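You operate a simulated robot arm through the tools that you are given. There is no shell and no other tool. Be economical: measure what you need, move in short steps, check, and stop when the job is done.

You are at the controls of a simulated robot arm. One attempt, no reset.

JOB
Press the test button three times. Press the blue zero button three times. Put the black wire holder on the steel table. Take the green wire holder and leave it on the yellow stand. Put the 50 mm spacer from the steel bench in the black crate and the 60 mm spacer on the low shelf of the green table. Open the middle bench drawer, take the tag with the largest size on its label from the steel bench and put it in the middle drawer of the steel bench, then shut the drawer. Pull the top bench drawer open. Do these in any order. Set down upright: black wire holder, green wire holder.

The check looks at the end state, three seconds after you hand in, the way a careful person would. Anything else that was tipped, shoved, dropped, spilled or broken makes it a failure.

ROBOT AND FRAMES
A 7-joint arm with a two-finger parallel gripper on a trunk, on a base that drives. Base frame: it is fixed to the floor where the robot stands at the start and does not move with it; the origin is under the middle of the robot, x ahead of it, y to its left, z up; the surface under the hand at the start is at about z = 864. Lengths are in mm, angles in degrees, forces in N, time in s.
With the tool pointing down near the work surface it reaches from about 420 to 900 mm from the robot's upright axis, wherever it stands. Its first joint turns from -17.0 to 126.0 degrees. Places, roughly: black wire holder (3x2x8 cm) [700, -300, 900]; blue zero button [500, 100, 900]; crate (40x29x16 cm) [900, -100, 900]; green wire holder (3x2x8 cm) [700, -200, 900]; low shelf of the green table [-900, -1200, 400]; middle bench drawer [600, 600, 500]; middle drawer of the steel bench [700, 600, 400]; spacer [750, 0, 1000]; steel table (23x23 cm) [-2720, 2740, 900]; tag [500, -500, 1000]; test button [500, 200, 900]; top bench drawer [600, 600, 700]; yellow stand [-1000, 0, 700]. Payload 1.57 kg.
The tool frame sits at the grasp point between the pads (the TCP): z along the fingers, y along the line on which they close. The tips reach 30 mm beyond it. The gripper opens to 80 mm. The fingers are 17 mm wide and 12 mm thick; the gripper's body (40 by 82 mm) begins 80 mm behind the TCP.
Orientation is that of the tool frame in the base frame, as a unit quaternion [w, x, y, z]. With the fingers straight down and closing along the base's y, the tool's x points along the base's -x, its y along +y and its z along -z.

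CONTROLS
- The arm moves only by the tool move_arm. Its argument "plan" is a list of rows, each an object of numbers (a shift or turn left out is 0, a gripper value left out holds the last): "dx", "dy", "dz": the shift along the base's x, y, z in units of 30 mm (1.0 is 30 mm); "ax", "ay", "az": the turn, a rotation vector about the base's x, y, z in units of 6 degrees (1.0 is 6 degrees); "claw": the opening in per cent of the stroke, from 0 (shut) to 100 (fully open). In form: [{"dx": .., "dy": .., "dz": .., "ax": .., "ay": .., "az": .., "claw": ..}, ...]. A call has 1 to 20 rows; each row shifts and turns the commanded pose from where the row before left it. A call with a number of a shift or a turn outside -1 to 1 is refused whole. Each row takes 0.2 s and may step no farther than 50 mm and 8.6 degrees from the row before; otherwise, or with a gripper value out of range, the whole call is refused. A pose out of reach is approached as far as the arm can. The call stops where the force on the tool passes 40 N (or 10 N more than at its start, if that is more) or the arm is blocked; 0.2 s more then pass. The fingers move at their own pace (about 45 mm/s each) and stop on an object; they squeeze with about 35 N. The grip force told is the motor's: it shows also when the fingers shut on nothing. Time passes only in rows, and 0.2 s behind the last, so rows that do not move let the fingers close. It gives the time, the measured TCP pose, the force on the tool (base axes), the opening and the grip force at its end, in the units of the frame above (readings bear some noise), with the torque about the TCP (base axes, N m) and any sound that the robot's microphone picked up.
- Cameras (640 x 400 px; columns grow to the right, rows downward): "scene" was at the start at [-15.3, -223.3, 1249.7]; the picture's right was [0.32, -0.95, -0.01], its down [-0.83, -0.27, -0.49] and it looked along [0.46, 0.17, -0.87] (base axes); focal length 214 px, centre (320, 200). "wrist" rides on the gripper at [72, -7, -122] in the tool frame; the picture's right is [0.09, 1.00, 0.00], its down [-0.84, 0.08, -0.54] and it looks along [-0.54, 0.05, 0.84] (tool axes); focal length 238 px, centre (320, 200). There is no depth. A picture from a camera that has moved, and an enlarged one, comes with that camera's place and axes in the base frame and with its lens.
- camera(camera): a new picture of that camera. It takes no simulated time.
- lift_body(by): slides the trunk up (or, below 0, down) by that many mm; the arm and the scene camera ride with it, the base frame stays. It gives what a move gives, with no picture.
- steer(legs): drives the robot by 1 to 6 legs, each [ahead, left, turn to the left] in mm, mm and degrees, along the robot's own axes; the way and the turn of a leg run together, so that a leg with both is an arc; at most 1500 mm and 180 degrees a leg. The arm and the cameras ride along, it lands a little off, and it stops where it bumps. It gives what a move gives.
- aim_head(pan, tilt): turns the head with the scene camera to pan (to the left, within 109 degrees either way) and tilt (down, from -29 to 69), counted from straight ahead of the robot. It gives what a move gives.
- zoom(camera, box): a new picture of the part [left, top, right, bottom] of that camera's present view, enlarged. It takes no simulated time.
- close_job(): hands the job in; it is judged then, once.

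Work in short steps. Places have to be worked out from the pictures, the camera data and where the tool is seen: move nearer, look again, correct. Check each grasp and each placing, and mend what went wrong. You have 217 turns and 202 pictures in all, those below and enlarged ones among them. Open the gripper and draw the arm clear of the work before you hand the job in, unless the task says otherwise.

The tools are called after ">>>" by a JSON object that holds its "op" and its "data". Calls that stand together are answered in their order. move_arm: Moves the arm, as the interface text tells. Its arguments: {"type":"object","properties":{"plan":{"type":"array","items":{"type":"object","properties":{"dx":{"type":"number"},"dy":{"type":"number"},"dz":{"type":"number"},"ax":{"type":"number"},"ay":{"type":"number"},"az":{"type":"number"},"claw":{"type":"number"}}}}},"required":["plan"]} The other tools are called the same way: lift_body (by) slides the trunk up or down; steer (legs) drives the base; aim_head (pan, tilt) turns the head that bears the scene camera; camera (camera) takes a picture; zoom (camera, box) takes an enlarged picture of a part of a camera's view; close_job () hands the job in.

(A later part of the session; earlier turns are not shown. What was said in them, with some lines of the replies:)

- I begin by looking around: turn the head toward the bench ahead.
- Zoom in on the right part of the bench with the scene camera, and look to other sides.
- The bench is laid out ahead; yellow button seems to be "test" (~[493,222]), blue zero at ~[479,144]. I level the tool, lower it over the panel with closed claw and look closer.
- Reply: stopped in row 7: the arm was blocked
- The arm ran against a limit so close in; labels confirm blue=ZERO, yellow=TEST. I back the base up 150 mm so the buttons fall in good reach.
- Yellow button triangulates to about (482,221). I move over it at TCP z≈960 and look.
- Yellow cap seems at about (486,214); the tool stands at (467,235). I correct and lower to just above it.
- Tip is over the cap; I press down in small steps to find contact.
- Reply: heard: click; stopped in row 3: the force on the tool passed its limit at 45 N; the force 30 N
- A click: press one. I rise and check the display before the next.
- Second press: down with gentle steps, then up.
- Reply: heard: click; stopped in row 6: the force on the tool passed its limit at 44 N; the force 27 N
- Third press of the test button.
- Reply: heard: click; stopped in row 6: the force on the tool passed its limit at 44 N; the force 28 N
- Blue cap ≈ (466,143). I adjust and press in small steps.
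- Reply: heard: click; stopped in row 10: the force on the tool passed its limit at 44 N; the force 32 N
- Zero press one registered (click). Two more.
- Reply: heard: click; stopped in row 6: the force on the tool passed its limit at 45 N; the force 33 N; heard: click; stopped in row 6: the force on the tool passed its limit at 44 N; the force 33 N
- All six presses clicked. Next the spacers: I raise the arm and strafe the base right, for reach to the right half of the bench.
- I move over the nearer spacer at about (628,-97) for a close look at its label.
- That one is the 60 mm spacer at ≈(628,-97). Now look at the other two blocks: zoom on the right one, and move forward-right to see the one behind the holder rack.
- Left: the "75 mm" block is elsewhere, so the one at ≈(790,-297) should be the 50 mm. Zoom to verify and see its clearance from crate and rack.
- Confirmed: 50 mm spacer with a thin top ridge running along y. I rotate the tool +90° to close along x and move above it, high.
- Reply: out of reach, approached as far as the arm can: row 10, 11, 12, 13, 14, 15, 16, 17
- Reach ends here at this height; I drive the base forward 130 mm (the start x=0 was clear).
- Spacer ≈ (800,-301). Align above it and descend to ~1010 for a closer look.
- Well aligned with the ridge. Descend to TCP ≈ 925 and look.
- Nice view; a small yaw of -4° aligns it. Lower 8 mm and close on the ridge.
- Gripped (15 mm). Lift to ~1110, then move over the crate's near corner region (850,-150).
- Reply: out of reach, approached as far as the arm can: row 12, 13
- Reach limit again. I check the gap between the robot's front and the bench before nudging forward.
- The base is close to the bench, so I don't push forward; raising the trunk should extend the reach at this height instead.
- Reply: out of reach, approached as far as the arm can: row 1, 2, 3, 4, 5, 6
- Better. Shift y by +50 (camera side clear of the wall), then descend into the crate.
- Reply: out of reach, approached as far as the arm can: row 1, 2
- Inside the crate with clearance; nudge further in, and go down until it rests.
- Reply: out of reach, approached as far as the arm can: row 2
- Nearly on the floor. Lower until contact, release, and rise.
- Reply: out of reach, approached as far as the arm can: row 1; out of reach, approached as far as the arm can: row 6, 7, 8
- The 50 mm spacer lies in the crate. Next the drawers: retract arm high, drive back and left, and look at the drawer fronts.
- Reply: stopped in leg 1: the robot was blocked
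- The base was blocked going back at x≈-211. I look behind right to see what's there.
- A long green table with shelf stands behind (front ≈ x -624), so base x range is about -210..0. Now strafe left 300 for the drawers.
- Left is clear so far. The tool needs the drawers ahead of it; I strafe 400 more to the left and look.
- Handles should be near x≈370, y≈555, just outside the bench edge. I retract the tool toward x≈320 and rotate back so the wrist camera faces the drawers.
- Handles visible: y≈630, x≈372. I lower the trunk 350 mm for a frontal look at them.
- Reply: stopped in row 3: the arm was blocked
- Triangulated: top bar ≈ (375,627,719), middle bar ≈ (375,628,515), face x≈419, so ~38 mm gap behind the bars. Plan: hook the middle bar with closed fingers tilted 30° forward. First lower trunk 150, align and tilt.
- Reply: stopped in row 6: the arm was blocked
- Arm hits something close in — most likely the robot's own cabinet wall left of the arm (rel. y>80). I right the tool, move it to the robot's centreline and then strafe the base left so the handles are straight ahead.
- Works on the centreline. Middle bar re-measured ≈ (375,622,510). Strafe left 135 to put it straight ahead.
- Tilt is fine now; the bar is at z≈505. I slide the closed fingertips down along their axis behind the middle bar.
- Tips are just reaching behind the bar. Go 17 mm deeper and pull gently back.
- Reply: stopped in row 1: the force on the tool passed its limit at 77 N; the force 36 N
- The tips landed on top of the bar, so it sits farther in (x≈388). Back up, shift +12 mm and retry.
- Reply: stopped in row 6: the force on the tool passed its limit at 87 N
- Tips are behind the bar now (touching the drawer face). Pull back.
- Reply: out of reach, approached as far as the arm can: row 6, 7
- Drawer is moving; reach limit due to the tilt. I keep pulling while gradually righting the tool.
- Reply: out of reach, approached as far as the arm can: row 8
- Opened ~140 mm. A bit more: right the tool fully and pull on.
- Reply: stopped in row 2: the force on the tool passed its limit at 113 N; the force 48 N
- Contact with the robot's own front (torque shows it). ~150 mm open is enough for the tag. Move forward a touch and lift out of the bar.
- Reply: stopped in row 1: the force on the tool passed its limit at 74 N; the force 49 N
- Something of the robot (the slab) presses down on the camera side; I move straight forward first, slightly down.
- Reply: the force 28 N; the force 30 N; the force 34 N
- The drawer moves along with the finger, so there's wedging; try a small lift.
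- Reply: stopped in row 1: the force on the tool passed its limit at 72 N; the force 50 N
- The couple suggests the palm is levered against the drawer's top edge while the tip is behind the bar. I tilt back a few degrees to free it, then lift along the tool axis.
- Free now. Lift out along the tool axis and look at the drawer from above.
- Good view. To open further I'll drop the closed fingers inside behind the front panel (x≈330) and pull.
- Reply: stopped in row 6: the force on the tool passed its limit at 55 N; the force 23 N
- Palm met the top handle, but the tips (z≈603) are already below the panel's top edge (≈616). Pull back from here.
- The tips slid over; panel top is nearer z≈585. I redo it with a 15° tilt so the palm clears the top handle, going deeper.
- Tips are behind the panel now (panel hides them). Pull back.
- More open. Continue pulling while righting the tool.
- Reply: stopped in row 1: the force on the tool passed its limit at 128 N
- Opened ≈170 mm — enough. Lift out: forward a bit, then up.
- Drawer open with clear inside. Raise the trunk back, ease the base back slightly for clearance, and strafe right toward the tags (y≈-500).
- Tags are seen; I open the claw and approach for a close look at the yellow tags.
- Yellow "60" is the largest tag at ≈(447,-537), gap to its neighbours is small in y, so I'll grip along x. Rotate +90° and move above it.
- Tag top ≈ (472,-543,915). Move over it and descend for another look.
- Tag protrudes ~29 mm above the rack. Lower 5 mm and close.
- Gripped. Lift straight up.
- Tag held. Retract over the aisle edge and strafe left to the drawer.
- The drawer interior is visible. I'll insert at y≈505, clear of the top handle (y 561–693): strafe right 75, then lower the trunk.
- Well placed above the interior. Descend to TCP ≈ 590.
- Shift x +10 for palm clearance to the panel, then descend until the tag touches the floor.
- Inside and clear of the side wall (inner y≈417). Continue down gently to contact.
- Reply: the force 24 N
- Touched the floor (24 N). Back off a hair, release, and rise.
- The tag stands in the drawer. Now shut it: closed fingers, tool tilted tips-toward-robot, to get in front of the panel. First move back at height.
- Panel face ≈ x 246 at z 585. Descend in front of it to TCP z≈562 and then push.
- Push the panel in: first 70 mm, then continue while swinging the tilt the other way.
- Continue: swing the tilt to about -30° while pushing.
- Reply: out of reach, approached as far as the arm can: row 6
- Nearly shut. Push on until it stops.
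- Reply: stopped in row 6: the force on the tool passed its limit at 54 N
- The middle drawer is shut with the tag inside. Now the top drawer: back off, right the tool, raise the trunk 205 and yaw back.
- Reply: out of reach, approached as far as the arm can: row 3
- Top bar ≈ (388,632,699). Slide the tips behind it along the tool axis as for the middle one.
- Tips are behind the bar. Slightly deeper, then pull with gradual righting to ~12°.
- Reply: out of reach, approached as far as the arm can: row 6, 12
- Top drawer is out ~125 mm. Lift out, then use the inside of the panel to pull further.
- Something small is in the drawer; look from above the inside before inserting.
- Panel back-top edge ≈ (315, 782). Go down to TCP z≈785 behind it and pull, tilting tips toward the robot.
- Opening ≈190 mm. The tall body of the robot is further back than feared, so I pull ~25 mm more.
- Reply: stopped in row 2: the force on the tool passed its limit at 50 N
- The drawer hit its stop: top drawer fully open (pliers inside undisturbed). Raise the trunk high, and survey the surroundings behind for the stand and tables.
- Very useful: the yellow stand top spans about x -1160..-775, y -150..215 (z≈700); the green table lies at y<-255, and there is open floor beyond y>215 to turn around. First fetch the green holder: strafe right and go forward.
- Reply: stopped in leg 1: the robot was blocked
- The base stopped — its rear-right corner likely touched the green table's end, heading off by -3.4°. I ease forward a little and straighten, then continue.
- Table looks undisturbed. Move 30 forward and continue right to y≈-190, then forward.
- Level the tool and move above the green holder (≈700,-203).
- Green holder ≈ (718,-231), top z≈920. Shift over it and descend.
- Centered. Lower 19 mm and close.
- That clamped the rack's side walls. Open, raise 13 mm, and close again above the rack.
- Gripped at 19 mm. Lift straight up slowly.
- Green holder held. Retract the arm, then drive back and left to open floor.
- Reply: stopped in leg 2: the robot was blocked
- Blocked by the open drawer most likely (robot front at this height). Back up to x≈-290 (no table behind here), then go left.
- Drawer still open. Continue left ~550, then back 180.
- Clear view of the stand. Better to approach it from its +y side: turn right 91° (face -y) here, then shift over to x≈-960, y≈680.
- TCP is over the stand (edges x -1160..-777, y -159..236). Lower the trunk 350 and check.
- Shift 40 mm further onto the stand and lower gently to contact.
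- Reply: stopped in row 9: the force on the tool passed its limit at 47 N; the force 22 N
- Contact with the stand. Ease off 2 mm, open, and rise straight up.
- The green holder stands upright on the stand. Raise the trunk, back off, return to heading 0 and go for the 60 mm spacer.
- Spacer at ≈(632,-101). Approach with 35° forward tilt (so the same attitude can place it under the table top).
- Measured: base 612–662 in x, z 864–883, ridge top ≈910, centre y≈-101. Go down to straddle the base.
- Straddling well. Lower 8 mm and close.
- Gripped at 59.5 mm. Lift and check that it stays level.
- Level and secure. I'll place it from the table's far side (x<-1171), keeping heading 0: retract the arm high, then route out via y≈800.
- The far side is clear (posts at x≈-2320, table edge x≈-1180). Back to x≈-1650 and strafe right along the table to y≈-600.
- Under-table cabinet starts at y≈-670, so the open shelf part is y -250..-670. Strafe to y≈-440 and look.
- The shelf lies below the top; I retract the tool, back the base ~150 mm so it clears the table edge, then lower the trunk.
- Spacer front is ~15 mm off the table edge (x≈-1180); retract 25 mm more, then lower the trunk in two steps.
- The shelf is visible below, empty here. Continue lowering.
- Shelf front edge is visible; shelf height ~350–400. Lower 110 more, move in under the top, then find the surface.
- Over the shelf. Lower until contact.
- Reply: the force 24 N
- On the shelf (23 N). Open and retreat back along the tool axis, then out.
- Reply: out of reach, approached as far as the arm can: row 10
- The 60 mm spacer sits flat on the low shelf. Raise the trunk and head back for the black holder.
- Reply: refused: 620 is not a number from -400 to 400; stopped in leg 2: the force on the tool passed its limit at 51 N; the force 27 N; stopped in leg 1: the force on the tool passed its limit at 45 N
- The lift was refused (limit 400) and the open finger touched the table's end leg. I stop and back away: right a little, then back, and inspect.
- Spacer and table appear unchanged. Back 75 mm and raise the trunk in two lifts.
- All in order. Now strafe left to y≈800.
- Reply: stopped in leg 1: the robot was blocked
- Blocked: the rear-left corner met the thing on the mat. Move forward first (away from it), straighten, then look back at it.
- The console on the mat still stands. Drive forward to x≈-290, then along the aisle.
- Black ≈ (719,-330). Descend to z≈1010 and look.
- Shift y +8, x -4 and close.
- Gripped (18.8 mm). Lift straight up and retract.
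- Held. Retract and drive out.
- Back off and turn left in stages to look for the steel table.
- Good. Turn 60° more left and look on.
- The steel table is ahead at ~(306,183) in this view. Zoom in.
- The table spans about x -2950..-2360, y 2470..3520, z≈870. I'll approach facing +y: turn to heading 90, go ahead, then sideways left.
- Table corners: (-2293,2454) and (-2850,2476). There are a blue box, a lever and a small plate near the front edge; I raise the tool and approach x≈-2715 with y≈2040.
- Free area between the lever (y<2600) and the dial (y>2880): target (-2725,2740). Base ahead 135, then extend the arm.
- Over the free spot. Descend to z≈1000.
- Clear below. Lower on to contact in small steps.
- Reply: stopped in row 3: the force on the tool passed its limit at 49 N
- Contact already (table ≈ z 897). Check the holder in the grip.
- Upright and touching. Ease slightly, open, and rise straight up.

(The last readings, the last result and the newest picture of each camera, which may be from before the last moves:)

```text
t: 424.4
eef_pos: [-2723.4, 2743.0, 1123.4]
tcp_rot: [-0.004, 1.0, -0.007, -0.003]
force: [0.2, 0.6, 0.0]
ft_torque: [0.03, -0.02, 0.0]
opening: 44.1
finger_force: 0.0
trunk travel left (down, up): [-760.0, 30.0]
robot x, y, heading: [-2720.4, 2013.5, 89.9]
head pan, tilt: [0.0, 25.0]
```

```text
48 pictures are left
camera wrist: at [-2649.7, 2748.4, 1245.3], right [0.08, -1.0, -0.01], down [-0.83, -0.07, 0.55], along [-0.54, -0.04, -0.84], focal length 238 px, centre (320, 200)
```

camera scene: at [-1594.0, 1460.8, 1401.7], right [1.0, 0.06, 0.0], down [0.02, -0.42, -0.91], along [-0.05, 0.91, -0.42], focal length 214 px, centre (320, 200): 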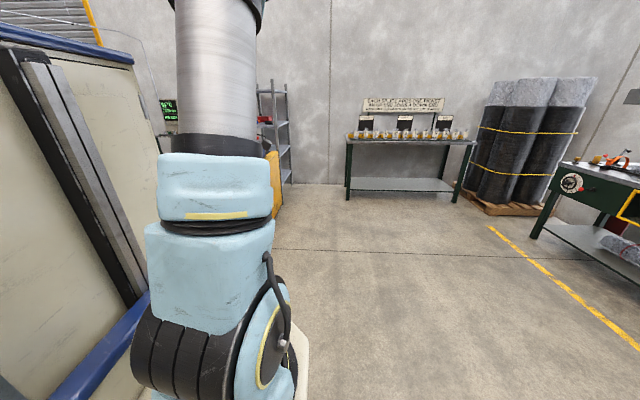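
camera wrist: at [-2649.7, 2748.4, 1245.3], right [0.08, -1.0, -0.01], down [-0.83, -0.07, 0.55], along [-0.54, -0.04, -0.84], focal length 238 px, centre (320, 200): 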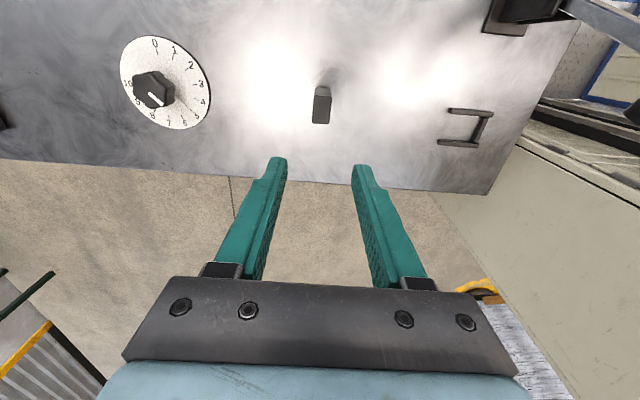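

The black holder stands upright on the steel table. Raise and draw the arm back clear, then back the base away a little.

>>> {"op": "move_arm", "data": {"plan": [{"dz": 1}, {"dz": 1}, {"dz": 1}, {"dy": -1}, {"dy": -1}, {"dy": -1}, {"dy": -1}, {}]}}

>>> {"op": "steer", "data": {"legs": [[-350, 0, 0]]}}

>>> {"op": "camera", "data": {"camera": "wrist"}}

```text
t: 426.2
eef_pos: [-2723.6, 2623.2, 1210.9]
tcp_rot: [-0.003, 1.0, -0.006, -0.003]
force: [-0.4, -0.3, 0.1]
ft_torque: [-0.02, 0.0, 0.01]
opening: 43.9
finger_force: 0.1
trunk travel left (down, up): [-760.0, 30.0]
robot x, y, heading: [-2723.6, 2013.6, 89.6]
head pan, tilt: [0.0, 25.0]
```

```text
t: 428.5
eef_pos: [-2724.0, 2278.0, 1210.5]
tcp_rot: [-0.003, 1.0, -0.006, -0.003]
force: [0.0, 0.5, -0.1]
ft_torque: [0.0, 0.01, -0.01]
opening: 43.9
finger_force: 0.0
trunk travel left (down, up): [-760.0, 30.0]
robot x, y, heading: [-2722.3, 1670.3, 89.7]
head pan, tilt: [0.0, 25.0]
```

```text
47 pictures are left
camera wrist: at [-2651.2, 2283.6, 1332.5], right [0.08, -1.0, -0.01], down [-0.83, -0.07, 0.55], along [-0.54, -0.04, -0.84], focal length 238 px, centre (320, 200)
```

wrist: 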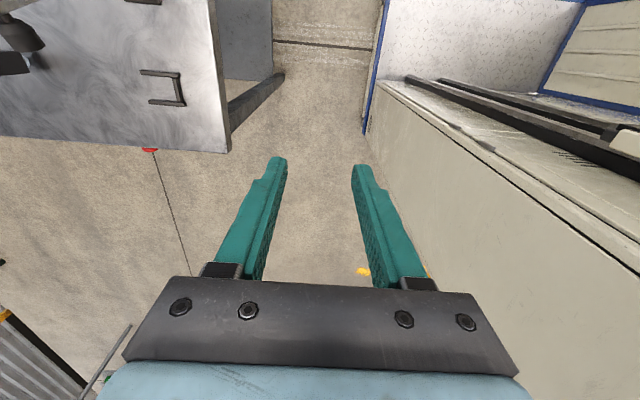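

Arm is clear. One last check of the bench drawers from here with the head camera.

>>> {"op": "aim_head", "data": {"pan": -108, "tilt": 12}}

>>> {"op": "zoom", "data": {"camera": "scene", "box": [220, 120, 420, 245]}}

```text
t: 430.3
eef_pos: [-2724.8, 2278.1, 1209.2]
tcp_rot: [-0.003, 1.0, -0.006, -0.002]
force: [1.4, 0.0, 0.1]
ft_torque: [0.0, -0.02, 0.01]
opening: 44.0
finger_force: 0.1
trunk travel left (down, up): [-760.0, 30.0]
robot x, y, heading: [-2719.8, 1665.5, 90.0]
head pan, tilt: [-108.0, 12.0]
```

```text
3.20 times, centred on (320, 182) of scene
camera zoom: at [-2401.4, 1556.7, 1422.8], right [-0.31, -0.95, 0.0], down [-0.2, 0.06, -0.98], along [0.93, -0.3, -0.21], focal length 686 px, centre (320, 256)
```

zoom: 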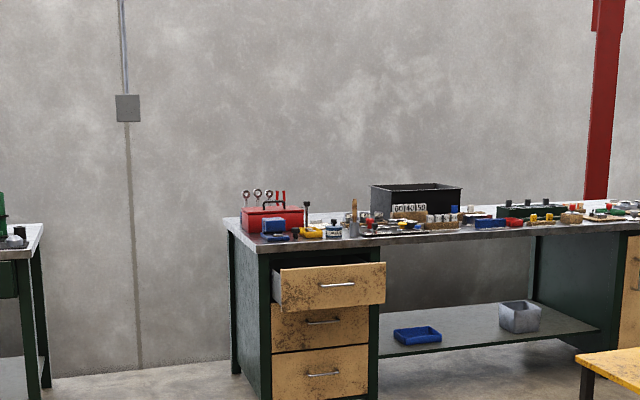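

Top drawer open, middle shut, crate and bench in order. Everything is done; I hand the job in.

>>> {"op": "close_job", "data": {}}

```text
The job is handed in.
```

I finished every item on the list and handed the job in.

- **Buttons:** test and blue zero were each pressed three times, with a click heard every time.
- **Holders:** the black wire holder stands upright on the steel table, and the green one stands upright on the yellow stand.
- **Spacers:** the 50 mm spacer is in the black crate, and the 60 mm spacer is flat on the low shelf of the green table.
- **Tag:** I took the yellow "60" as the largest size; it is in the middle drawer of the steel bench, which is shut.
- **Top drawer:** it is pulled open to its stop.

The robot bumped things a few times on the way:

- The base touched the end of the green table, the open top drawer and the control stand on the mat.
- An open finger hit a leg of the green table.
- The gripper briefly clamped the holder rack instead of the green holder.

In the pictures I took afterwards I saw nothing moved or tipped.
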